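You operate a simulated robot arm through the tools that you are given. There is no shell and no other tool. Be economical: measure what you need, move in short steps, check, and stop when the job is done.

You run a simulated two-armed robot. Do the job below in one go: nothing can be reset, and whatever is moved stays where it is left.

JOB
Press the green-top block flat under the bar, then raise the bar.
Fine: cooling block moved to the bench top, block pushed to the fence, both down keys together; wait for the lamp. Set down upright: silver cooling block.
Where things are to end (x, y in the base frame): silver cooling block within 0.06 m of [0.48, -0.06]; green-top welded block within 0.02 m of [0.84, 0.15].

It is judged by the outcome, as a careful person would: the job done as asked, and still so three seconds after it is handed in. It fails if anything else is knocked over, pushed out of place, dropped, spilled or broken.

ROBOT AND FRAMES
Two 7-joint arms with two-finger parallel grippers on one trunk, on a base that drives. Base frame: it is fixed to the floor where the robot stands at the start and does not move with it; the origin is under the middle of the robot, x ahead of it, y to its left, z up; the surface under the hand at the start is at about z = 0.8. Units: m, rad, N and s.
The left shoulder is at the start at [0.07, 0.134, 1.201], the right one opposite. With the tool pointing down near the work surface each hand reaches from about 0.1 to 0.64 m from the robot's upright axis, wherever it stands, measured 20 degrees to its own side. Places, roughly: black up key [0.4, 0.2, 0.8]; green-top welded block (43x30x8 cm) [0.7, 0.2, 0.8]; pressure bar [0.8, 0.2, 1.1]; silver cooling block (4x8x7 cm) [0.6, 0.2, 0.9]; top of the welding bench [0.8, 0.3, 0.8]. Payload 1.57 kg a hand.
The tool frame of a hand sits at the grasp point between the pads (the TCP): z along the fingers, y along the line on which they close. The tips reach 0.03 m beyond it. The gripper opens to 0.08 m. The fingers are 0.017 m wide and 0.012 m thick; the gripper's body (0.04 by 0.082 m) begins 0.08 m behind the TCP.
Orientation is that of the tool frame in the base frame, as [roll, pitch, yaw] about the fixed x, y, z axes, in that order (R = Rz(yaw) Ry(pitch) Rx(roll)). With the fingers straight down and closing along the base's y, the tool's x points along the base's -x, its y along +y and its z along -z.

CONTROLS
- The arms move only by the tool drive_tool. It takes "left_moves", "right_moves" or both (then of equal length, played together; a hand with none holds still); each is a list of rows, each a list of 7 numbers: the turn, a rotation vector about the base's x, y, z in rad, then the shift along the base's x, y, z in m, then the opening in per cent of the stroke, from 0 (shut) to 100 (fully open). In form: [[rx, ry, rz, tx, ty, tz, grip], ...]. A call has 1 to 8 rows; each row shifts and turns the commanded pose from where the row before left it. A row lasts 0.2 s, in which the tool goes at most 0.05 m and 0.15 rad; a call with a longer step from one row to the next is refused whole, and so is a gripper value outside its range. Where a pose cannot be reached the arm comes as near as it can. A force on the tool above 40 N (or 10 N above the force at the start of the call, whichever is more), or a blocked arm, ends the call early, and 0.2 s more pass. The fingers move at their own pace (about 0.153 m/s each) and stop on an object; they squeeze with about 33 N. The grip force told is the motor's: it shows also when the fingers shut on nothing. Time passes only in rows, and 0.2 s behind the last, so rows that do not move let the fingers close. It gives the time, the measured TCP pose, the force on the tool (base axes), the opening and the grip force at its end, in the units of the frame above (readings bear some noise), with the torque about the TCP (base axes, N m) and any sound that the robot's microphone picked up, and new pictures: "pictures" is both (left out), scene, wrist or none (wrist: the cameras of the hands that moved).
- Cameras (640 x 400 px; columns grow to the right, rows downward): "scene" is now at [0.1249, 0.033, 1.4164]; the picture's right is [0.39, -0.92, 0.00], its down [-0.63, -0.27, -0.73] and it looks along [0.67, 0.28, -0.68] (base axes); focal length 262 px, centre (320, 200). "left" rides on the left gripper at [0.072, 0.007, -0.122] in its tool frame; the picture's right is [-0.09, 1.00, 0.00], its down [-0.84, -0.08, -0.54] and it looks along [-0.54, -0.05, 0.84] (tool axes); focal length 238 px, centre (320, 200). "right" rides on the right gripper at [0.072, -0.007, -0.122] in its tool frame; the picture's right is [0.09, 1.00, 0.00], its down [-0.84, 0.08, -0.54] and it looks along [-0.54, 0.05, 0.84] (tool axes); focal length 238 px, centre (320, 200). There is no depth. A picture from a camera that has moved, and an enlarged one, comes with that camera's place and axes in the base frame and with its lens.
- lift_body(by): slides the trunk up (or, below 0, down) by that many m; the arms and the scene camera ride with it, the base frame stays. It gives what a move gives, with no picture.
- roll_base(legs): drives the robot by 1 to 6 legs, each [ahead, left, turn to the left] in m, m and rad, along the robot's own axes; the way and the turn of a leg run together, so that a leg with both is an arc; at most 1.5 m and 3.142 rad a leg. The arms and the cameras ride along, it lands a little off, and it stops where it bumps. It gives what a move gives, and a new picture of the scene camera.
- turn_head(pan, tilt): turns the head with the scene camera to pan (to the left, within 1.501 rad either way) and tilt (down, from -0.506 to 1.204), counted from straight ahead of the robot. It gives what a move gives, and a new picture of the scene camera.
- zoom(camera, box): a new picture of the part [left, top, right, bottom] of that camera's present view, enlarged. It takes no simulated time.
- sign_off(): hands the job in; it is judged then, once.

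Work in short steps. Places have to be worked out from the pictures, the camera data and where the tool is seen: move nearer, look again, correct. Check each grasp and each placing, and mend what went wrong. You have 120 turns and 260 pictures in all, those below and enlarged ones among them. Open the grippers and draw the arms clear of the work before you hand the job in, unless the task says otherwise; then end with one line.

The tools are called after ">>>" as name(argument=value, ...) on one line, values as JSON. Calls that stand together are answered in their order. drive_tool: Moves the arms, as the interface text tells. Its arguments: {"type":"object","properties":{"left_moves":{"type":"array","items":{"type":"array","items":{"type":"number"}}},"right_moves":{"type":"array","items":{"type":"array","items":{"type":"number"}}},"pictures":{"type":"string","enum":["both","scene","wrist","none"]}},"required":[]} The other tools are called the same way: lift_body (by) slides the trunk up or down; roll_base (legs) drives the base; turn_head (pan, tilt) turns the head that bears the scene camera; zoom (camera, box) takes an enlarged picture of a part of a camera's view; sign_off () hands the job in.

At the start:

```text
time_s: 0.0
left_tool_pos: [0.401, 0.3262, 1.1356]
left_tool_rot: [3.14, 0.001, -3.14]
left_contact_force: [0.2, 0.5, -0.2]
left_moment: [-0.01, 0.02, 0.01]
left_width: 0.0797
left_gripper_force: 0.0
right_tool_pos: [0.4532, -0.0617, 1.0686]
right_tool_rot: [3.141, 0.0, 3.14]
right_contact_force: [0.7, -0.2, -0.3]
right_moment: [0.0, -0.01, 0.01]
right_width: 0.0799
right_gripper_force: 0.1
trunk travel left (down, up): [-0.775, 0.165]
robot x, y, heading: [0.0033, 0.0015, -0.005]
head pan, tilt: [0.398, 0.752]
```

scene: 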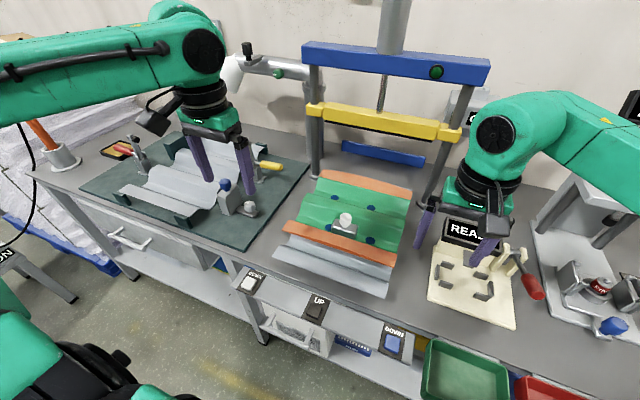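
right: 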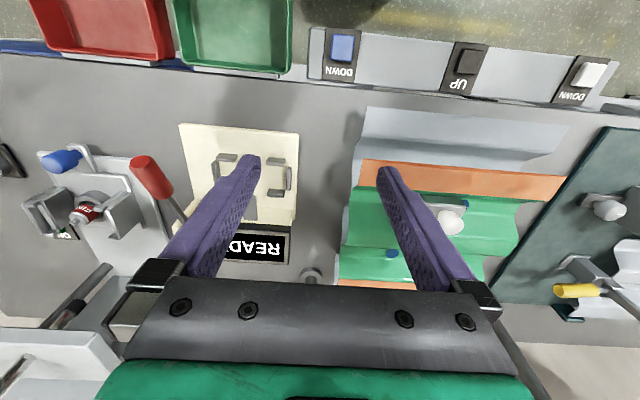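
left: 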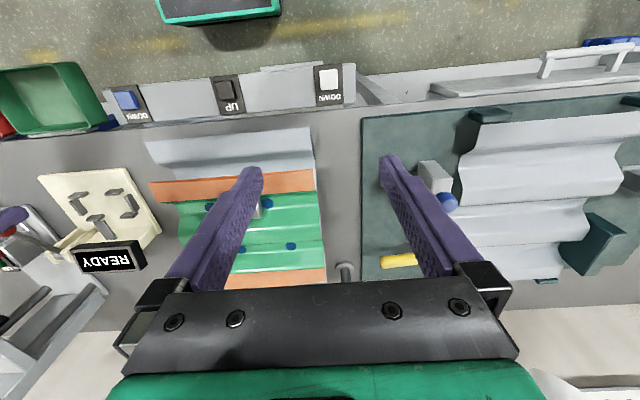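

I see the welded block in front of the bar with a small pale item on it, and three keys on the bench's front edge. I enlarge the views to find the cooling block and the keys.

>>> zoom(camera="scene", box=[240, 130, 480, 280])

>>> zoom(camera="scene", box=[220, 240, 440, 378])

>>> zoom(camera="left", box=[100, 60, 400, 290])

>>> zoom(camera="right", box=[300, 20, 640, 300])

```text
2.67 times, centred on (360, 205) of scene
camera zoom: at [0.1249, 0.033, 1.4164], right [0.39, -0.92, 0.0], down [-0.63, -0.27, -0.73], along [0.67, 0.28, -0.68], focal length 698 px, centre (213, 187)
```

zoom: 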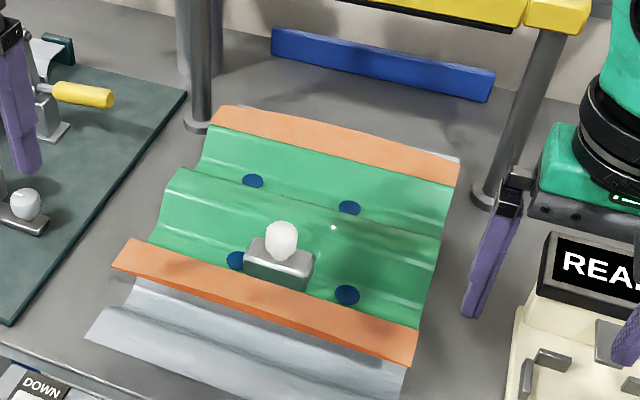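

```text
2.90 times, centred on (330, 309) of scene
camera zoom: at [0.1249, 0.033, 1.4164], right [0.39, -0.92, 0.0], down [-0.63, -0.27, -0.73], along [0.67, 0.28, -0.68], focal length 759 px, centre (291, -116)
```

zoom: 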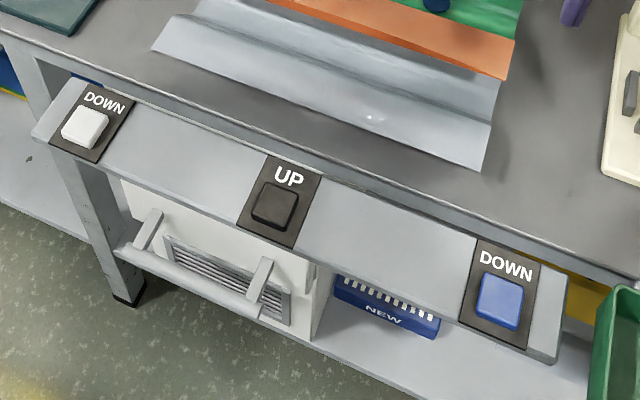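

```text
1.74 times, centred on (250, 175) of left
camera zoom: at [0.3298, 0.3326, 1.2593], right [0.09, 1.0, 0.0], down [0.84, -0.08, 0.54], along [0.54, -0.05, -0.84], focal length 414 px, centre (442, 244)
```

zoom: 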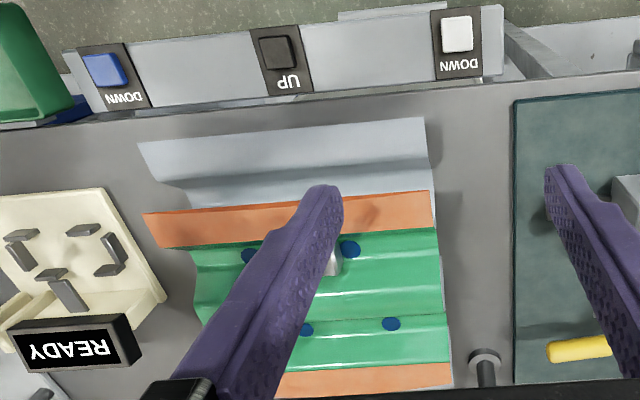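

```text
1.43 times, centred on (470, 160) of right
camera zoom: at [0.3816, -0.0687, 1.1893], right [-0.09, 1.0, 0.0], down [0.84, 0.08, 0.54], along [0.54, 0.05, -0.84], focal length 340 px, centre (106, 257)
```

zoom: 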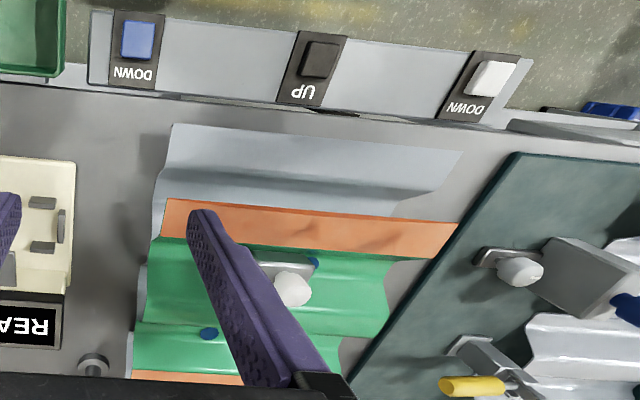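

Triangulating the scene and wrist views puts the knob of the cooling block at about (0.585, 0.15, 0.905). The keys are near x 0.38, z 0.775, at y 0.34 (white), 0.15 (up) and -0.04 (blue). I draw the right hand aside and bring the left hand above the knob, staying high.

>>> drive_tool(left_moves=[[0, 0, 0, 0.03, -0.029, -0.012, 100], [0, 0, 0, 0.03, -0.029, -0.012, 100], [0, 0, 0, 0.03, -0.029, -0.012, 100], [0, 0, 0, 0.03, -0.029, -0.012, 100], [0, 0, 0, 0.03, -0.03, -0.012, 100], [0, 0, 0, 0.03, -0.03, -0.012, 100]], right_moves=[[0, 0, 0, -0.015, -0.035, 0, 100], [0, 0, 0, -0.015, -0.035, 0, 100], [0, 0, 0, -0.015, -0.035, 0, 100], [0, 0, 0, -0.015, -0.035, 0, 100], [0, 0, 0, -0.015, -0.035, 0, 100], [0, 0, 0, 0, 0, 0, 100]])

```text
time_s: 1.4
left_tool_pos: [0.5398, 0.1752, 1.0662]
left_tool_rot: [-3.14, 0.002, -3.14]
left_contact_force: [-0.1, 0.0, -0.2]
left_moment: [-0.02, 0.01, 0.01]
left_width: 0.08
left_gripper_force: 0.0
left hand out of reach, approached as far as the arm can: row 5, 6
right_tool_pos: [0.3777, -0.2357, 1.0685]
right_tool_rot: [-3.139, 0.0, -3.14]
right_contact_force: [0.1, -0.4, 0.5]
right_moment: [-0.02, -0.02, 0.04]
right_width: 0.0801
right_gripper_force: 0.0
trunk travel left (down, up): [-0.775, 0.165]
robot x, y, heading: [-0.0036, 0.0003, 0.001]
head pan, tilt: [0.398, 0.752]
camera scene: at [0.124, 0.0343, 1.4165], right [0.39, -0.92, 0.0], down [-0.63, -0.27, -0.73], along [0.67, 0.28, -0.68], focal length 262 px, centre (320, 200)
camera right: at [0.3059, -0.2422, 1.1903], right [-0.09, 1.0, 0.0], down [0.84, 0.08, 0.54], along [0.54, 0.05, -0.84], focal length 238 px, centre (320, 200)
camera left: at [0.4693, 0.1809, 1.1892], right [0.09, 1.0, 0.0], down [0.83, -0.07, 0.55], along [0.54, -0.05, -0.84], focal length 238 px, centre (320, 200)
```

scene: 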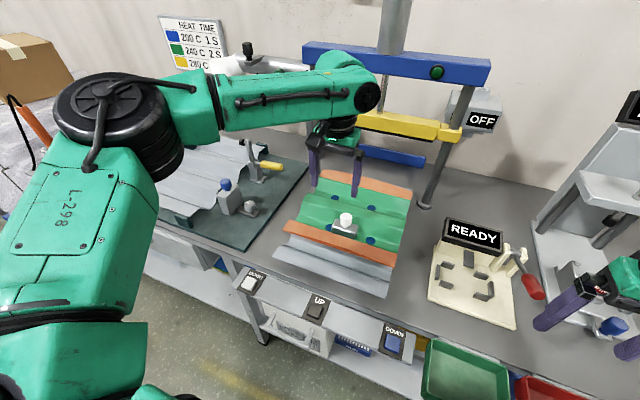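
right: 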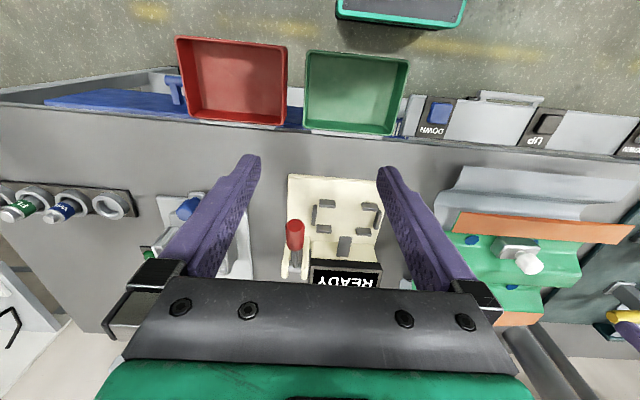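
left: 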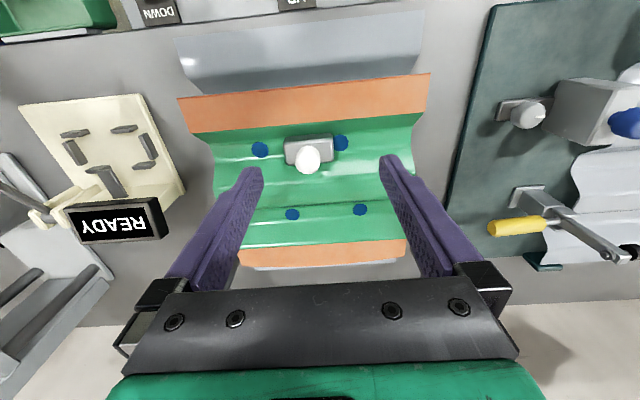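

The left arm is at its reach at this height; the knob now reads (0.588, 0.152, 0.905). I lower the hand, where its reach should be greater, and zoom in on the press display and the chart.

>>> drive_tool(left_moves=[[0, 0, 0, 0, 0, -0.03, 100], [0, 0, 0, 0, 0, -0.03, 100], [0, 0, 0, 0, 0, -0.01, 100]], pictures="wrist")

>>> zoom(camera="scene", box=[140, 10, 240, 72])

>>> zoom(camera="scene", box=[400, 50, 520, 140])

```text
time_s: 2.2
left_tool_pos: [0.5334, 0.1783, 0.9963]
left_tool_rot: [-3.141, 0.001, -3.14]
left_contact_force: [-0.1, 0.1, 0.9]
left_moment: [0.01, 0.0, 0.02]
left_width: 0.0799
left_gripper_force: 0.1
left hand out of reach, approached as far as the arm can: row 2
right_tool_pos: [0.3795, -0.235, 1.068]
right_tool_rot: [3.14, 0.002, -3.141]
right_contact_force: [-0.3, -0.3, -0.2]
right_moment: [-0.04, 0.01, 0.03]
right_width: 0.08
right_gripper_force: 0.0
trunk travel left (down, up): [-0.775, 0.165]
robot x, y, heading: [0.0022, -0.0002, 0.001]
head pan, tilt: [0.398, 0.752]
camera left: at [0.4623, 0.1838, 1.12], right [0.09, 1.0, 0.0], down [0.84, -0.08, 0.54], along [0.54, -0.05, -0.84], focal length 238 px, centre (320, 200)
```

left: 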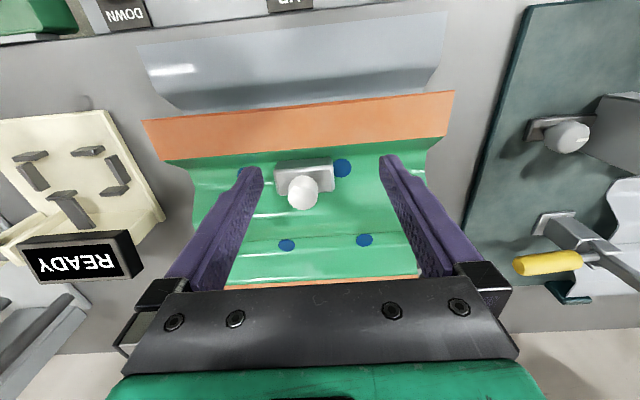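

```text
6.40 times, centred on (190, 41) of scene
camera zoom: at [0.1248, 0.0326, 1.4165], right [0.39, -0.92, 0.0], down [-0.63, -0.26, -0.73], along [0.67, 0.28, -0.68], focal length 1676 px, centre (1152, 1218)
```

zoom: 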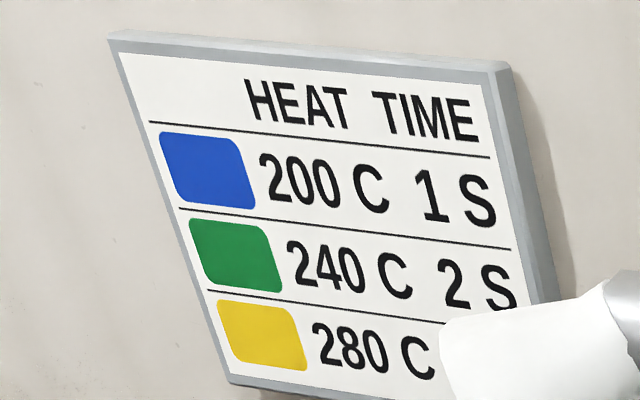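

```text
4.44 times, centred on (460, 95) of scene
camera zoom: at [0.1248, 0.0326, 1.4165], right [0.39, -0.92, 0.0], down [-0.63, -0.26, -0.73], along [0.67, 0.28, -0.68], focal length 1164 px, centre (-302, 667)
```

zoom: 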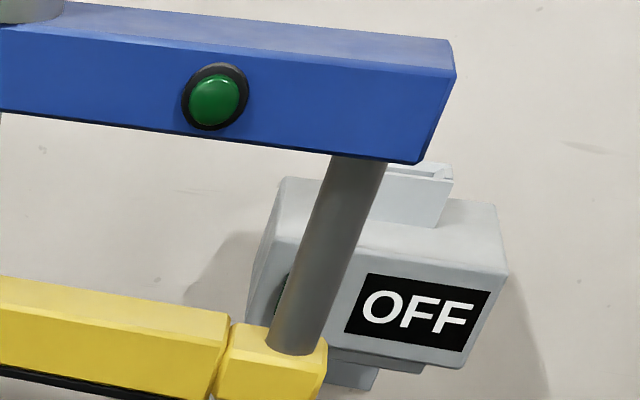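

The lamp is the green one on the blue crosshead, now dark. The left hand is held back at x 0.533 by its reach, so I drive the base ahead 0.06 m with the hand well above the block.

>>> roll_base(legs=[[0.06, 0, 0]])

```text
time_s: 3.2
left_tool_pos: [0.5908, 0.1764, 1.0002]
left_tool_rot: [-3.141, 0.007, -3.141]
left_contact_force: [-0.5, 0.0, 0.1]
left_moment: [0.0, -0.04, -0.04]
left_width: 0.0799
left_gripper_force: 0.1
right_tool_pos: [0.4338, -0.2357, 1.0709]
right_tool_rot: [-3.141, 0.005, -3.141]
right_contact_force: [0.0, -0.4, 0.0]
right_moment: [0.0, -0.02, -0.01]
right_width: 0.0798
right_gripper_force: 0.1
trunk travel left (down, up): [-0.775, 0.165]
robot x, y, heading: [0.0602, -0.0, -0.004]
head pan, tilt: [0.398, 0.752]
camera scene: at [0.1786, 0.0327, 1.4171], right [0.39, -0.92, 0.0], down [-0.63, -0.26, -0.73], along [0.68, 0.28, -0.68], focal length 262 px, centre (320, 200)
```

scene: 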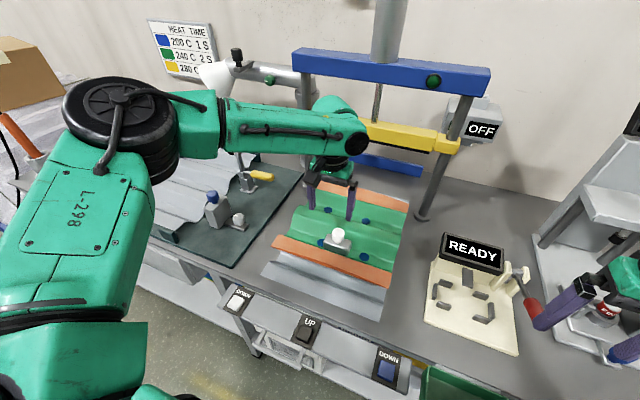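

The base moved 0.06 m. I shift the left hand over the knob and check with the wrist camera.

>>> drive_tool(left_moves=[[0, 0, 0, -0.003, -0.024, -0.02, 100], [0, 0, 0, 0, 0, -0.01, 100], [0, 0, 0, 0, 0, 0, 100]], pictures="wrist")

```text
time_s: 4.0
left_tool_pos: [0.5775, 0.1612, 0.9693]
left_tool_rot: [-3.141, 0.002, -3.141]
left_contact_force: [0.6, 0.2, 0.4]
left_moment: [0.0, 0.04, 0.0]
left_width: 0.08
left_gripper_force: 0.0
left hand out of reach, approached as far as the arm can: row 1, 2
right_tool_pos: [0.4407, -0.2374, 1.0678]
right_tool_rot: [3.141, -0.001, 3.14]
right_contact_force: [0.0, -0.4, 0.2]
right_moment: [0.03, 0.01, -0.02]
right_width: 0.08
right_gripper_force: 0.1
trunk travel left (down, up): [-0.775, 0.165]
robot x, y, heading: [0.0585, -0.0044, 0.003]
head pan, tilt: [0.398, 0.752]
camera left: at [0.506, 0.1683, 1.0929], right [0.09, 1.0, 0.0], down [0.84, -0.08, 0.54], along [0.54, -0.05, -0.84], focal length 238 px, centre (320, 200)
```

left: 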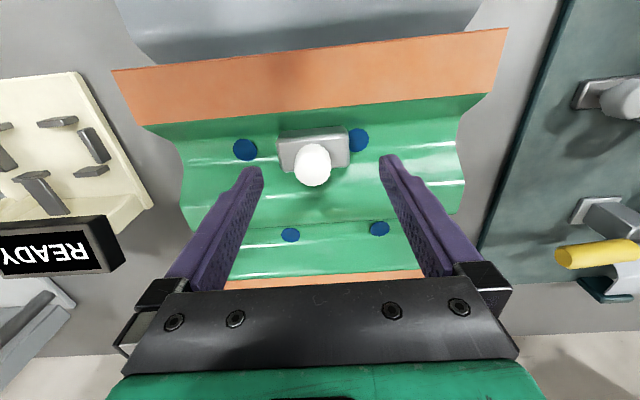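

The knob reads (0.590, 0.154) and the hand is still short at x 0.578, so I roll another 0.05 m ahead.

>>> roll_base(legs=[[0.05, 0, 0]])

>>> drive_tool(left_moves=[[0, 0, 0, -0.02, -0.006, 0, 100], [0, 0, 0, -0.01, 0, 0, 100], [0, 0, 0, 0, 0, 0, 100]], pictures="wrist")

```text
time_s: 4.9
left_tool_pos: [0.6219, 0.1601, 0.9746]
left_tool_rot: [-3.14, 0.009, 3.142]
left_contact_force: [0.2, 0.2, -0.9]
left_moment: [0.0, -0.04, -0.02]
left_width: 0.0799
left_gripper_force: 0.0
right_tool_pos: [0.4826, -0.2368, 1.0705]
right_tool_rot: [-3.141, 0.005, 3.141]
right_contact_force: [-0.2, -0.7, 0.0]
right_moment: [-0.01, -0.05, 0.01]
right_width: 0.0802
right_gripper_force: 0.1
trunk travel left (down, up): [-0.775, 0.165]
robot x, y, heading: [0.1098, 0.0041, -0.002]
head pan, tilt: [0.398, 0.752]
camera scene: at [0.2276, 0.0326, 1.4172], right [0.39, -0.92, 0.0], down [-0.63, -0.26, -0.73], along [0.68, 0.28, -0.68], focal length 262 px, centre (320, 200)
```

scene: 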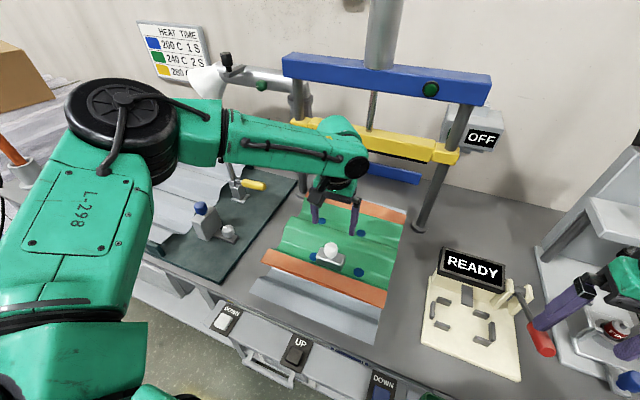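

```text
time_s: 5.7
left_tool_pos: [0.5975, 0.1536, 0.9719]
left_tool_rot: [-3.14, 0.002, -3.142]
left_contact_force: [0.8, 0.1, -0.2]
left_moment: [-0.02, 0.06, 0.01]
left_width: 0.08
left_gripper_force: 0.0
right_tool_pos: [0.4887, -0.2369, 1.0677]
right_tool_rot: [3.141, -0.003, 3.14]
right_contact_force: [-0.3, 0.7, 0.1]
right_moment: [0.0, 0.03, 0.01]
right_width: 0.0799
right_gripper_force: 0.0
trunk travel left (down, up): [-0.775, 0.165]
robot x, y, heading: [0.1145, -0.0004, -0.001]
head pan, tilt: [0.398, 0.752]
camera left: at [0.5265, 0.1611, 1.0936], right [0.09, 1.0, 0.0], down [0.84, -0.08, 0.54], along [0.54, -0.05, -0.84], focal length 238 px, centre (320, 200)
```

left: 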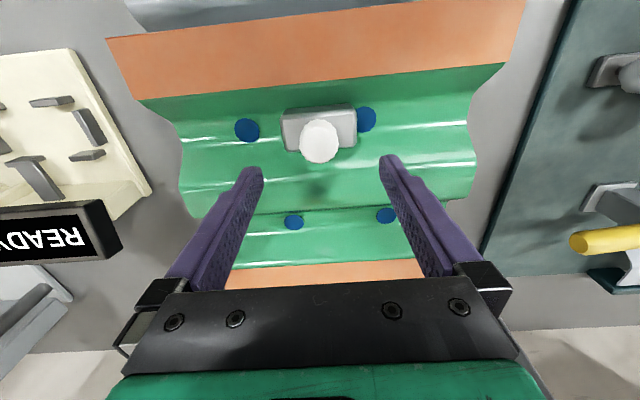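

The knob is at (0.591, 0.154). I enlarge it to see how tall the knob and body are before lowering.

>>> zoom(camera="left", box=[240, 80, 400, 180])

>>> zoom(camera="scene", box=[280, 220, 380, 282])

```text
4.00 times, centred on (320, 130) of left
camera zoom: at [0.5265, 0.1611, 1.0936], right [0.09, 1.0, 0.0], down [0.84, -0.08, 0.54], along [0.54, -0.05, -0.84], focal length 953 px, centre (320, 480)
```

zoom: 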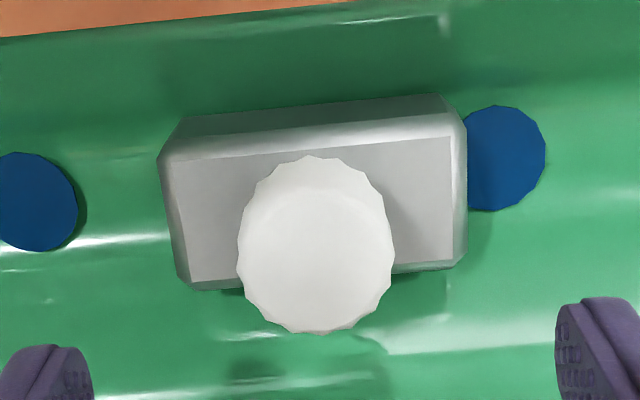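

```text
6.40 times, centred on (330, 251) of scene
camera zoom: at [0.2368, 0.0325, 1.4162], right [0.39, -0.92, 0.0], down [-0.63, -0.26, -0.73], along [0.67, 0.28, -0.69], focal length 1676 px, centre (256, -126)
```

zoom: 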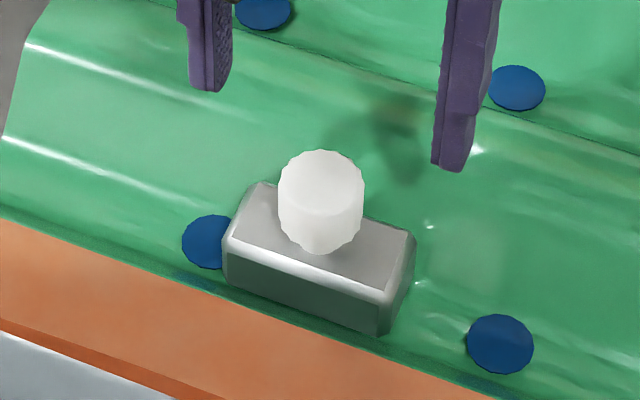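

The knob's top is near z 0.91 and the body's top about 0.88, so a TCP height of about 0.916 keeps the tips above the body. I lower to there.

>>> drive_tool(left_moves=[[0, 0, 0, -0.005, 0.001, -0.02, 100], [0, 0, 0, 0, 0, -0.02, 100], [0, 0, 0, 0, 0, -0.015, 100], [0, 0, 0, 0, 0, 0, 100]], pictures="both")

>>> zoom(camera="scene", box=[280, 200, 380, 262])

```text
time_s: 6.7
left_tool_pos: [0.59, 0.1546, 0.9163]
left_tool_rot: [-3.139, 0.002, 3.14]
left_contact_force: [-0.4, 0.0, 0.1]
left_moment: [-0.02, 0.0, -0.04]
left_width: 0.0796
left_gripper_force: 0.1
right_tool_pos: [0.4877, -0.2371, 1.0686]
right_tool_rot: [-3.14, 0.0, 3.14]
right_contact_force: [-0.4, 0.3, -0.4]
right_moment: [-0.02, 0.02, 0.0]
right_width: 0.08
right_gripper_force: 0.1
trunk travel left (down, up): [-0.775, 0.165]
robot x, y, heading: [0.1097, -0.0022, -0.007]
head pan, tilt: [0.398, 0.752]
camera scene: at [0.2342, 0.0325, 1.4165], right [0.39, -0.92, 0.0], down [-0.63, -0.26, -0.73], along [0.67, 0.28, -0.68], focal length 262 px, centre (320, 200)
camera left: at [0.5197, 0.1618, 1.0391], right [0.09, 1.0, 0.0], down [0.83, -0.08, 0.55], along [0.54, -0.05, -0.84], focal length 238 px, centre (320, 200)
```

scene: 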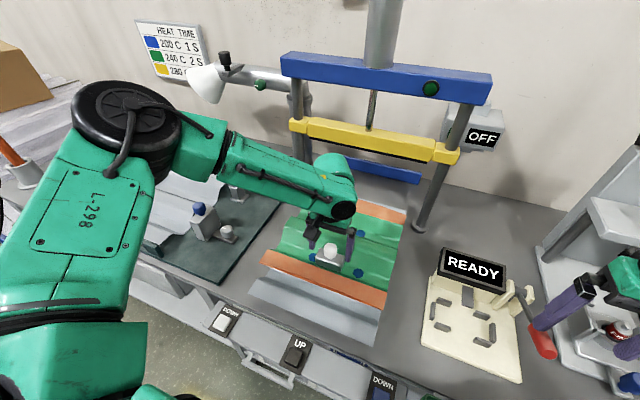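
left: 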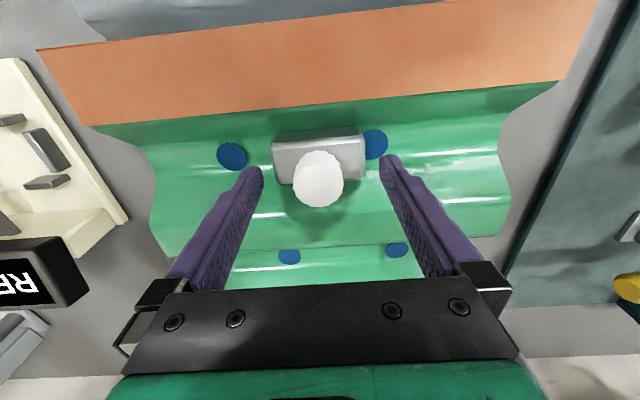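

```text
6.40 times, centred on (330, 231) of scene
camera zoom: at [0.2342, 0.0325, 1.4165], right [0.39, -0.92, 0.0], down [-0.63, -0.26, -0.73], along [0.67, 0.28, -0.68], focal length 1676 px, centre (256, 2)
```

zoom: 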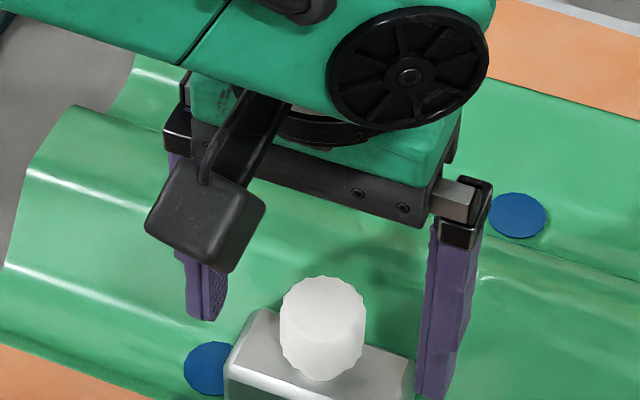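

The knob lies centred between the fingers, at the height of the lower pads. I close the gripper.

>>> drive_tool(left_moves=[[0, 0, 0, 0, 0, 0, 40], [0, 0, 0, 0, 0, 0, 0], [0, 0, 0, 0, 0, 0, 0]], pictures="wrist")

```text
time_s: 7.5
left_tool_pos: [0.5906, 0.1555, 0.9164]
left_tool_rot: [-3.139, 0.004, 3.139]
left_contact_force: [1.4, -0.7, 0.9]
left_moment: [0.02, -0.06, -0.03]
left_width: 0.0306
left_gripper_force: 32.7
right_tool_pos: [0.488, -0.2367, 1.0676]
right_tool_rot: [-3.141, -0.001, 3.142]
right_contact_force: [-0.3, 0.9, -0.1]
right_moment: [0.01, -0.05, 0.02]
right_width: 0.0799
right_gripper_force: 0.0
trunk travel left (down, up): [-0.775, 0.165]
robot x, y, heading: [0.1116, 0.0032, -0.004]
head pan, tilt: [0.398, 0.752]
camera left: at [0.52, 0.1616, 1.039], right [0.09, 1.0, 0.0], down [0.83, -0.08, 0.54], along [0.54, -0.05, -0.84], focal length 238 px, centre (320, 200)
```

left: 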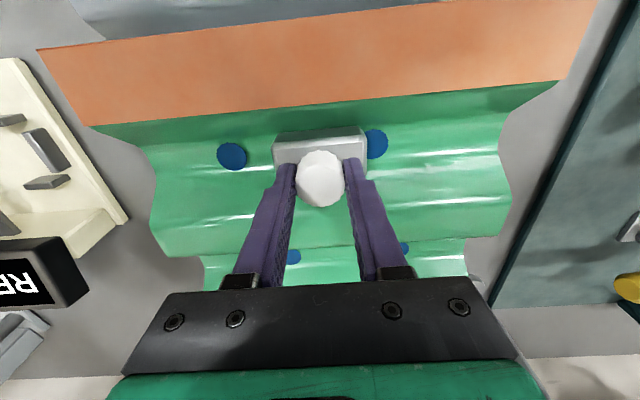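

Gripped at 31 mm. I lift it straight up, slowly at first.

>>> drive_tool(left_moves=[[0, 0, 0, 0, 0, 0.01, 0], [0, 0, 0, 0, 0, 0.02, 0], [0, 0, 0, 0, 0, 0.03, 0], [0, 0, 0, 0, 0, 0.03, 0], [0, 0, 0, 0, 0, 0, 0]])

```text
time_s: 8.7
left_tool_pos: [0.5913, 0.1545, 1.0049]
left_tool_rot: [-3.141, 0.003, 3.141]
left_contact_force: [-0.3, 0.6, 1.3]
left_moment: [-0.02, 0.0, 0.01]
left_width: 0.0
left_gripper_force: 21.2
right_tool_pos: [0.4868, -0.2368, 1.068]
right_tool_rot: [3.141, -0.001, 3.14]
right_contact_force: [0.4, 0.0, -0.3]
right_moment: [-0.02, 0.01, -0.03]
right_width: 0.0799
right_gripper_force: 0.2
trunk travel left (down, up): [-0.775, 0.165]
robot x, y, heading: [0.11, -0.0023, 0.002]
head pan, tilt: [0.398, 0.752]
camera scene: at [0.2347, 0.0326, 1.4164], right [0.39, -0.92, 0.0], down [-0.63, -0.26, -0.73], along [0.67, 0.28, -0.68], focal length 262 px, centre (320, 200)
camera left: at [0.5204, 0.1615, 1.128], right [0.09, 1.0, 0.0], down [0.83, -0.08, 0.54], along [0.54, -0.05, -0.84], focal length 238 px, centre (320, 200)
```

scene: 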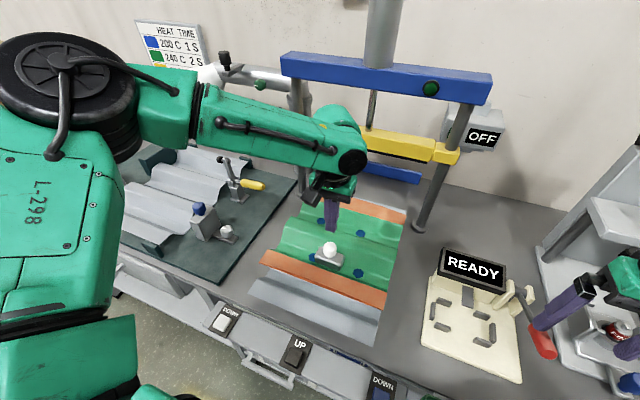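
left: 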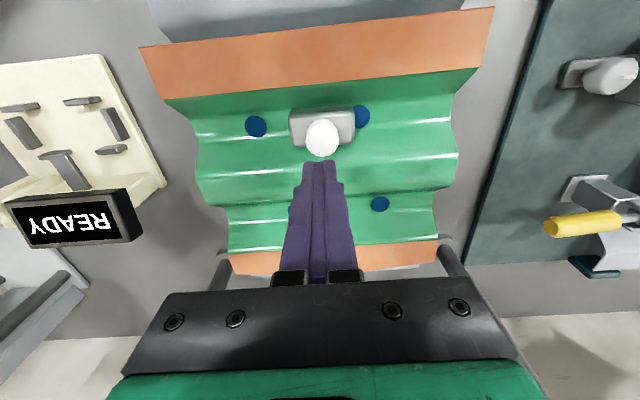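

The fingers slid off the knob; the block stands undisturbed. The knob is too slick or the block too heavy for that grip, so I'll grip the 4 cm body itself: I turn the hand 90° so it closes along x, well above.

>>> drive_tool(left_moves=[[0, 0, -0.1495, 0, 0, 0.005, 100], [0, 0, -0.1495, 0, 0, 0, 100], [0, 0, -0.1495, 0, 0, 0, 100], [0, 0, -0.1495, 0, 0, 0, 100], [0, 0, -0.1495, 0, 0, 0, 100], [0, 0, -0.1495, 0, 0, 0, 100], [0, 0, -0.1495, 0, 0, 0, 100], [0, 0, -0.1495, 0, 0, 0, 100]], pictures="none")

>>> drive_tool(left_moves=[[0, 0, -0.149, 0, 0, 0, 100], [0, 0, -0.149, 0, 0, 0, 100], [0, 0, -0.077, 0, 0, 0, 100], [0, 0, 0, 0, 0, 0, 100]])

```text
time_s: 10.5
left_tool_pos: [0.5903, 0.1559, 1.0103]
left_tool_rot: [-3.139, 0.004, 1.94]
left_contact_force: [-0.1, 0.2, -0.7]
left_moment: [-0.03, 0.02, 0.0]
left_width: 0.08
left_gripper_force: 0.0
right_tool_pos: [0.4888, -0.2375, 1.0697]
right_tool_rot: [-3.14, 0.001, 3.139]
right_contact_force: [-0.6, 0.5, 0.2]
right_moment: [0.01, 0.04, 0.01]
right_width: 0.0802
right_gripper_force: 0.1
trunk travel left (down, up): [-0.775, 0.165]
robot x, y, heading: [0.1109, -0.0024, -0.003]
head pan, tilt: [0.398, 0.752]
```

```text
time_s: 11.5
left_tool_pos: [0.5914, 0.156, 1.0107]
left_tool_rot: [-3.141, 0.005, 1.567]
left_contact_force: [0.3, 1.0, 0.4]
left_moment: [0.0, -0.02, 0.0]
left_width: 0.08
left_gripper_force: 0.2
right_tool_pos: [0.4889, -0.2363, 1.0688]
right_tool_rot: [3.141, 0.0, 3.14]
right_contact_force: [1.1, 0.3, -0.6]
right_moment: [0.01, 0.02, 0.0]
right_width: 0.0798
right_gripper_force: 0.1
trunk travel left (down, up): [-0.775, 0.165]
robot x, y, heading: [0.1108, -0.0022, 0.0]
head pan, tilt: [0.398, 0.752]
camera scene: at [0.2345, 0.0325, 1.4164], right [0.39, -0.92, 0.0], down [-0.63, -0.26, -0.73], along [0.67, 0.28, -0.68], focal length 262 px, centre (320, 200)
camera left: at [0.5986, 0.2281, 1.1336], right [1.0, -0.1, 0.0], down [-0.08, -0.83, 0.55], along [-0.05, -0.54, -0.84], focal length 238 px, centre (320, 200)
```

scene: 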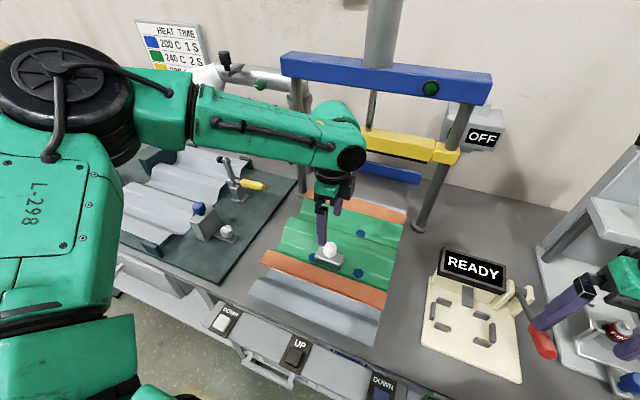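
left: 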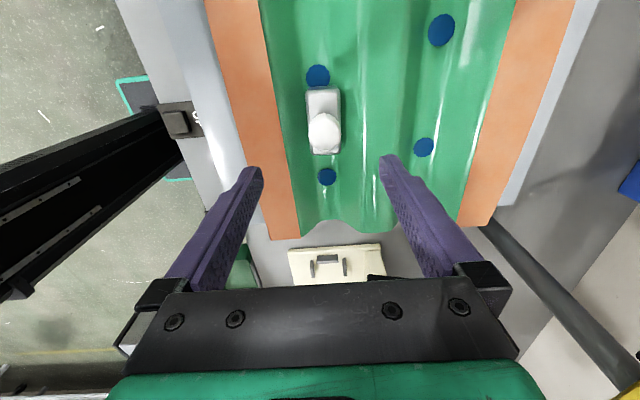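

The hand now closes along x. I zoom to fix the block's exact place and yaw.

>>> zoom(camera="left", box=[260, 60, 420, 160])

>>> zoom(camera="scene", box=[280, 210, 380, 272])

```text
4.00 times, centred on (340, 110) of left
camera zoom: at [0.5986, 0.2281, 1.1336], right [1.0, -0.1, 0.0], down [-0.08, -0.83, 0.55], along [-0.05, -0.54, -0.84], focal length 953 px, centre (240, 560)
```

zoom: 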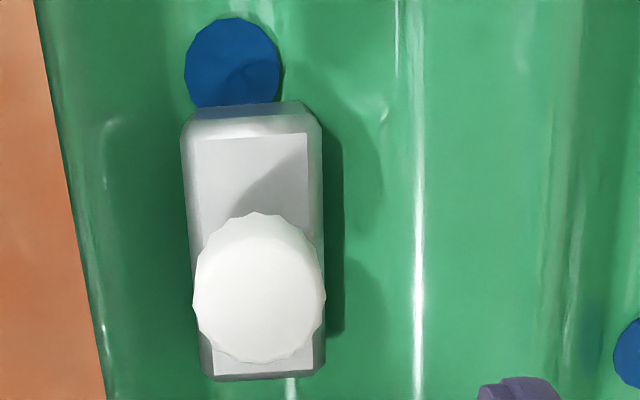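

```text
6.40 times, centred on (330, 241) of scene
camera zoom: at [0.2345, 0.0325, 1.4164], right [0.39, -0.92, 0.0], down [-0.63, -0.26, -0.73], along [0.67, 0.28, -0.68], focal length 1676 px, centre (256, -62)
```

zoom: 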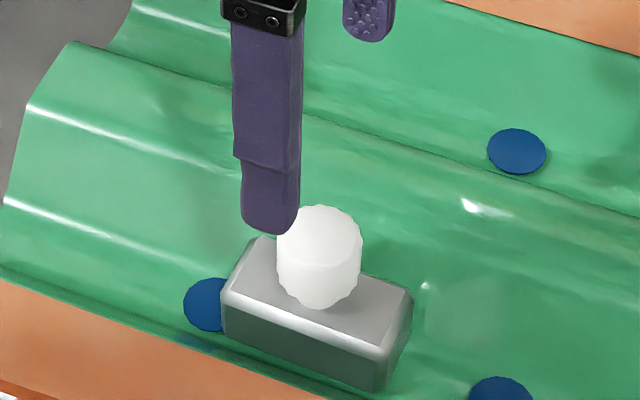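

With the second view, the block is at about (0.595, 0.155), its body top at z≈0.873 – lower than I had, which made the knob grip shallow. I shift x by +4 mm and lower with a narrower opening so that the pads straddle the body.

>>> drive_tool(left_moves=[[0, 0, 0, 0.004, -0.001, -0.03, 78], [0, 0, 0, 0, 0, -0.04, 78], [0, 0, 0, 0, 0, -0.03, 78], [0, 0, 0, 0, 0, 0, 78]])

>>> zoom(camera="left", box=[220, 80, 420, 205])

>>> zoom(camera="scene", box=[280, 210, 380, 272])

```text
time_s: 12.5
left_tool_pos: [0.5915, 0.1566, 0.9136]
left_tool_rot: [3.141, 0.006, 1.569]
left_contact_force: [0.3, -0.5, 0.1]
left_moment: [-0.01, -0.06, 0.0]
left_width: 0.0625
left_gripper_force: 0.0
left hand out of reach, approached as far as the arm can: row 3
right_tool_pos: [0.4877, -0.2363, 1.0697]
right_tool_rot: [3.141, 0.002, 3.14]
right_contact_force: [0.1, 0.6, -0.1]
right_moment: [0.0, 0.04, 0.0]
right_width: 0.08
right_gripper_force: 0.0
trunk travel left (down, up): [-0.775, 0.165]
robot x, y, heading: [0.1122, -0.0023, -0.007]
head pan, tilt: [0.398, 0.752]
camera scene: at [0.2342, 0.0322, 1.4165], right [0.39, -0.92, 0.0], down [-0.63, -0.26, -0.73], along [0.67, 0.28, -0.68], focal length 262 px, centre (320, 200)
camera left: at [0.5991, 0.2291, 1.0362], right [1.0, -0.09, 0.0], down [-0.08, -0.83, 0.55], along [-0.05, -0.54, -0.84], focal length 238 px, centre (320, 200)
```

scene: 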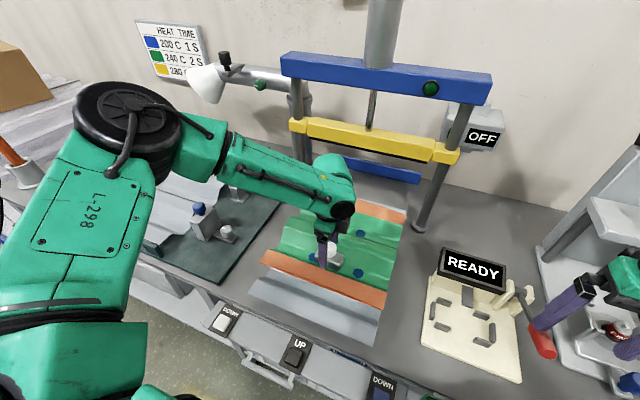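
left: 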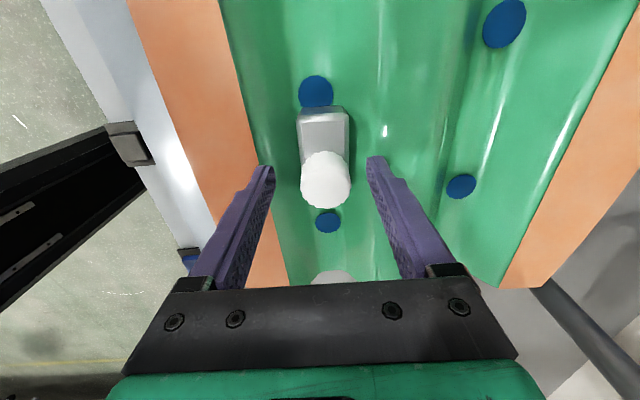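

```text
3.20 times, centred on (320, 142) of left
camera zoom: at [0.5991, 0.2291, 1.0362], right [1.0, -0.09, 0.0], down [-0.08, -0.83, 0.55], along [-0.05, -0.54, -0.84], focal length 763 px, centre (320, 384)
```

zoom: 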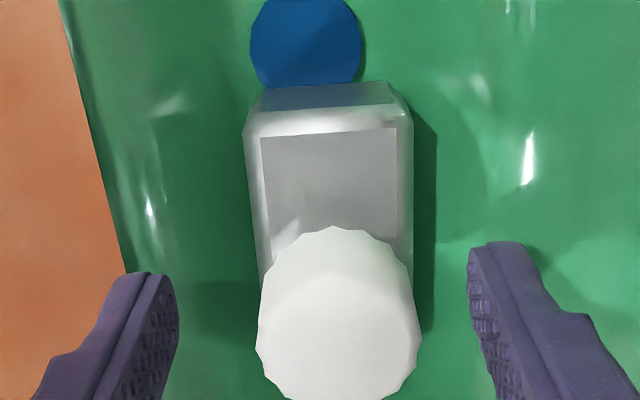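

```text
6.40 times, centred on (330, 241) of scene
camera zoom: at [0.2342, 0.0322, 1.4165], right [0.39, -0.92, 0.0], down [-0.63, -0.26, -0.73], along [0.67, 0.28, -0.68], focal length 1676 px, centre (256, -62)
```

zoom: 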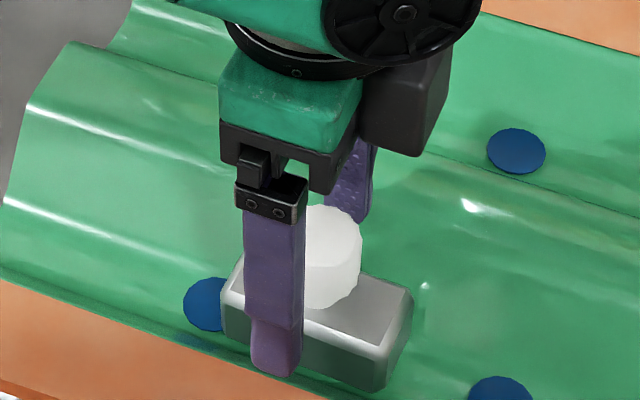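

The arm is again at its limit. I raise the hand clear, drive the base 0.05 m ahead and bring the hand back over the block.

>>> drive_tool(left_moves=[[0, 0, 0, 0, 0, 0.03, 78], [0, 0, 0, 0, 0, 0.04, 78]], pictures="none")

>>> roll_base(legs=[[0.05, 0, 0]])

>>> drive_tool(left_moves=[[0, 0, 0, -0.045, -0.002, 0, 78], [0, 0, 0, 0, 0, 0, 78]], pictures="wrist")

```text
time_s: 13.1
left_tool_pos: [0.5905, 0.1574, 0.9825]
left_tool_rot: [-3.141, 0.003, 1.569]
left_contact_force: [0.9, 0.8, 0.5]
left_moment: [0.0, -0.04, -0.02]
left_width: 0.0623
left_gripper_force: 0.1
right_tool_pos: [0.4874, -0.2369, 1.0686]
right_tool_rot: [-3.141, 0.002, 3.139]
right_contact_force: [0.4, -0.5, -0.7]
right_moment: [-0.01, 0.02, 0.02]
right_width: 0.0799
right_gripper_force: 0.1
trunk travel left (down, up): [-0.775, 0.165]
robot x, y, heading: [0.1123, 0.0001, -0.003]
head pan, tilt: [0.398, 0.752]
```

```text
time_s: 14.0
left_tool_pos: [0.6356, 0.1578, 0.9851]
left_tool_rot: [3.138, 0.003, 1.569]
left_contact_force: [-0.2, 0.3, -0.1]
left_moment: [-0.01, -0.04, -0.03]
left_width: 0.0623
left_gripper_force: 0.1
right_tool_pos: [0.532, -0.2368, 1.07]
right_tool_rot: [-3.141, 0.006, 3.141]
right_contact_force: [-0.9, 0.3, -0.2]
right_moment: [-0.01, -0.04, -0.01]
right_width: 0.0801
right_gripper_force: 0.0
trunk travel left (down, up): [-0.775, 0.165]
robot x, y, heading: [0.1588, 0.0015, 0.001]
head pan, tilt: [0.398, 0.752]
camera scene: at [0.2766, 0.0326, 1.4172], right [0.39, -0.92, 0.0], down [-0.63, -0.26, -0.73], along [0.68, 0.28, -0.68], focal length 262 px, centre (320, 200)
```

scene: 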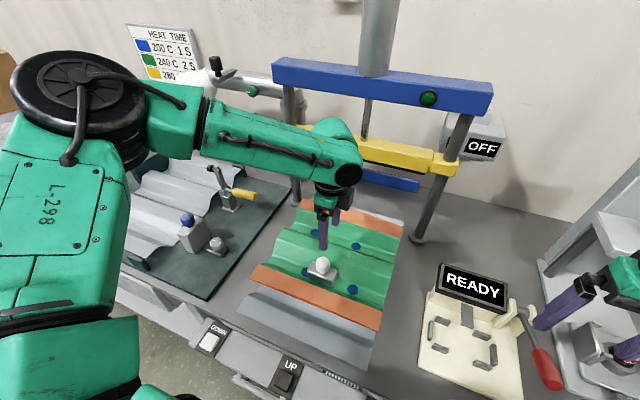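

```text
time_s: 14.6
left_tool_pos: [0.5933, 0.1569, 0.9841]
left_tool_rot: [-3.138, 0.003, 1.568]
left_contact_force: [0.1, -0.7, 1.2]
left_moment: [0.02, 0.04, -0.01]
left_width: 0.0624
left_gripper_force: 0.1
right_tool_pos: [0.5358, -0.2363, 1.0692]
right_tool_rot: [-3.141, 0.003, 3.14]
right_contact_force: [0.3, 0.0, -0.7]
right_moment: [0.02, -0.03, -0.04]
right_width: 0.08
right_gripper_force: 0.0
trunk travel left (down, up): [-0.775, 0.165]
robot x, y, heading: [0.1589, 0.0014, -0.002]
head pan, tilt: [0.398, 0.752]
camera left: at [0.6014, 0.2287, 1.1067], right [1.0, -0.09, 0.0], down [-0.08, -0.83, 0.55], along [-0.05, -0.54, -0.84], focal length 238 px, centre (320, 200)
```

left: 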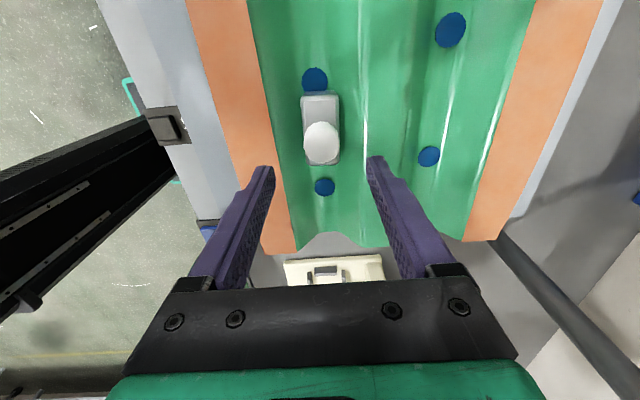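

The knob is nearly centred between the fingers. I lower the hand around the body to a TCP height of 0.878.

>>> drive_tool(left_moves=[[0, 0, 0, 0.001, -0.002, -0.04, 78], [0, 0, 0, 0, 0, -0.03, 78], [0, 0, 0, 0, 0, -0.02, 78], [0, 0, 0, 0, 0, -0.016, 78], [0, 0, 0, 0, 0, 0, 78]])

>>> zoom(camera="scene", box=[270, 220, 370, 282])

```text
time_s: 15.4
left_tool_pos: [0.5999, 0.1527, 0.9095]
left_tool_rot: [3.123, 0.005, 1.568]
left_contact_force: [-6.7, 2.4, 18.1]
left_moment: [0.09, -0.32, -0.01]
left_width: 0.0579
left_gripper_force: 0.1
right_tool_pos: [0.5336, -0.2374, 1.0696]
right_tool_rot: [-3.141, 0.002, 3.141]
right_contact_force: [-0.1, 0.2, 0.3]
right_moment: [-0.01, -0.01, 0.0]
right_width: 0.0802
right_gripper_force: 0.0
trunk travel left (down, up): [-0.775, 0.165]
robot x, y, heading: [0.1609, 0.0019, -0.001]
head pan, tilt: [0.398, 0.752]
stopped in row 3 (left hand): the force on the tool passed its limit at 58 N (the readings are from after the stop); the commanded pose is now the measured one
camera scene: at [0.2793, 0.0327, 1.4169], right [0.39, -0.92, 0.0], down [-0.63, -0.27, -0.73], along [0.67, 0.28, -0.68], focal length 262 px, centre (320, 200)
camera left: at [0.605, 0.2243, 1.0326], right [1.0, -0.09, 0.02], down [-0.09, -0.83, 0.54], along [-0.03, -0.54, -0.84], focal length 238 px, centre (320, 200)
```

scene: 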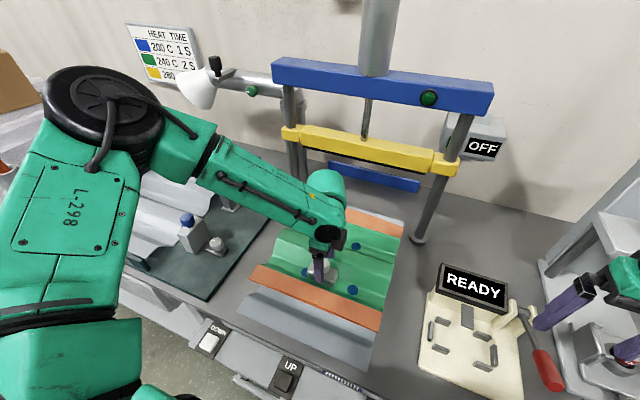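
left: 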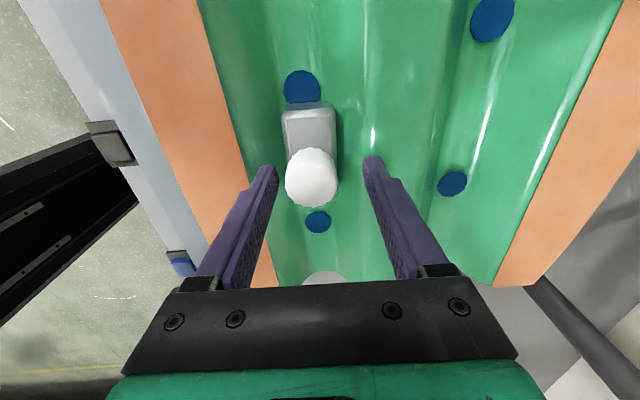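

```text
6.40 times, centred on (320, 251) of scene
camera zoom: at [0.2793, 0.0327, 1.4169], right [0.39, -0.92, 0.0], down [-0.63, -0.27, -0.73], along [0.67, 0.28, -0.68], focal length 1676 px, centre (320, -126)
```

zoom: 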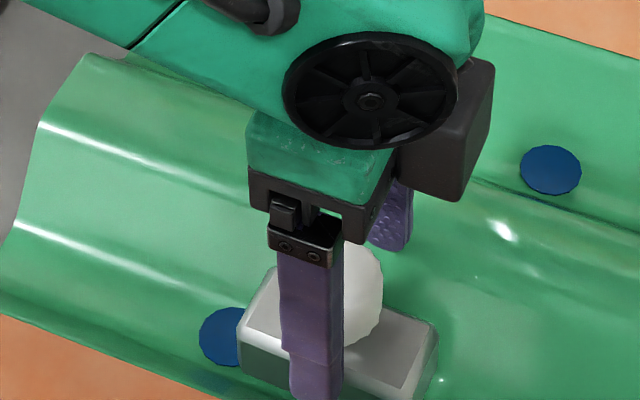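

The +x finger hit the ridge of the welded block at z≈0.88 and nothing moved noticeably. From the knob's apparent size its top is only about 0.897, so the first grip caught just 1 cm of it. I go back up, turn the hand back and grip the knob deeper.

>>> drive_tool(left_moves=[[0, 0, 0, 0, 0, 0.04, 78], [0, 0, 0, -0.004, 0.002, 0.04, 78], [0, 0, 0.1495, 0, 0, 0.01, 78], [0, 0, 0.1495, 0, 0, 0, 78], [0, 0, 0.1495, 0, 0, 0, 78], [0, 0, 0.1495, 0, 0, 0, 78], [0, 0, 0.1495, 0, 0, 0, 78], [0, 0, 0.1495, 0, 0, 0, 78]], pictures="none")

>>> drive_tool(left_moves=[[0, 0, 0.1495, 0, 0, 0, 100], [0, 0, 0.1495, 0, 0, 0, 100], [0, 0, 0.1495, 0, 0, 0, 100], [0, 0, 0.149, 0, 0, 0, 100], [0, 0, 0.077, 0, 0, 0, 100], [0, 0, 0, 0, 0, 0, 100]])

>>> zoom(camera="scene", box=[270, 220, 370, 282])

```text
time_s: 17.2
left_tool_pos: [0.5983, 0.1547, 0.9976]
left_tool_rot: [3.129, 0.002, 2.469]
left_contact_force: [-0.3, 0.8, 0.6]
left_moment: [0.03, -0.03, 0.0]
left_width: 0.0626
left_gripper_force: 0.1
right_tool_pos: [0.5382, -0.2369, 1.0676]
right_tool_rot: [3.142, 0.001, -3.141]
right_contact_force: [0.1, 0.2, 0.5]
right_moment: [0.02, -0.01, 0.01]
right_width: 0.0799
right_gripper_force: 0.0
trunk travel left (down, up): [-0.775, 0.165]
robot x, y, heading: [0.1592, -0.0005, -0.003]
head pan, tilt: [0.398, 0.752]
```

```text
time_s: 18.6
left_tool_pos: [0.5979, 0.1544, 0.9967]
left_tool_rot: [3.127, 0.003, -3.138]
left_contact_force: [0.1, 0.6, -0.9]
left_moment: [0.0, 0.01, -0.02]
left_width: 0.0799
left_gripper_force: 0.0
right_tool_pos: [0.5356, -0.2366, 1.0692]
right_tool_rot: [3.141, -0.002, -3.141]
right_contact_force: [0.0, -0.1, 0.0]
right_moment: [0.02, -0.01, 0.01]
right_width: 0.0801
right_gripper_force: 0.1
trunk travel left (down, up): [-0.775, 0.165]
robot x, y, heading: [0.1624, 0.005, 0.0]
head pan, tilt: [0.398, 0.752]
camera scene: at [0.2836, 0.0327, 1.4164], right [0.39, -0.92, 0.0], down [-0.63, -0.26, -0.73], along [0.67, 0.28, -0.68], focal length 262 px, centre (320, 200)
camera left: at [0.5264, 0.159, 1.1195], right [0.09, 1.0, 0.01], down [0.84, -0.08, 0.54], along [0.54, -0.04, -0.84], focal length 238 px, centre (320, 200)
```

scene: 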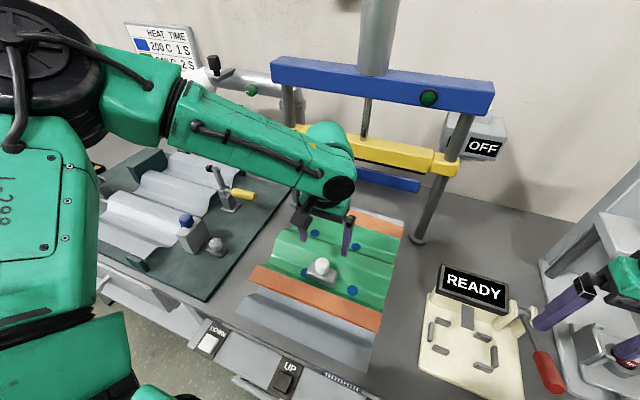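
left: 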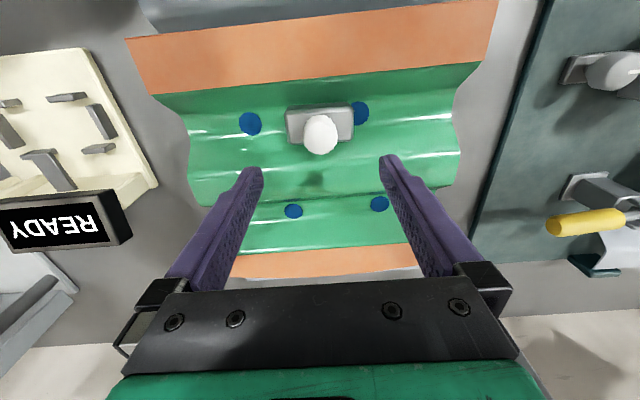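

```text
6.40 times, centred on (320, 251) of scene
camera zoom: at [0.2836, 0.0327, 1.4164], right [0.39, -0.92, 0.0], down [-0.63, -0.26, -0.73], along [0.67, 0.28, -0.68], focal length 1676 px, centre (320, -126)
```

zoom: 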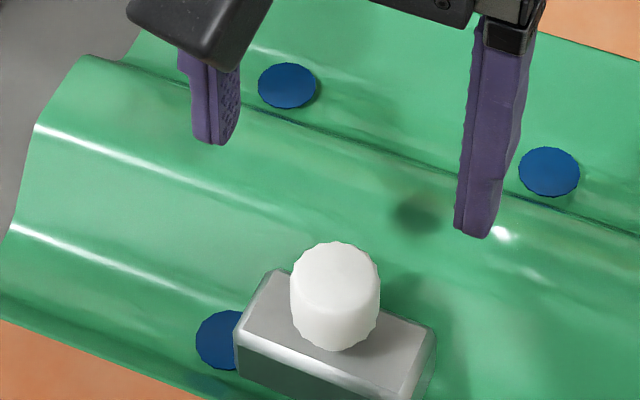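

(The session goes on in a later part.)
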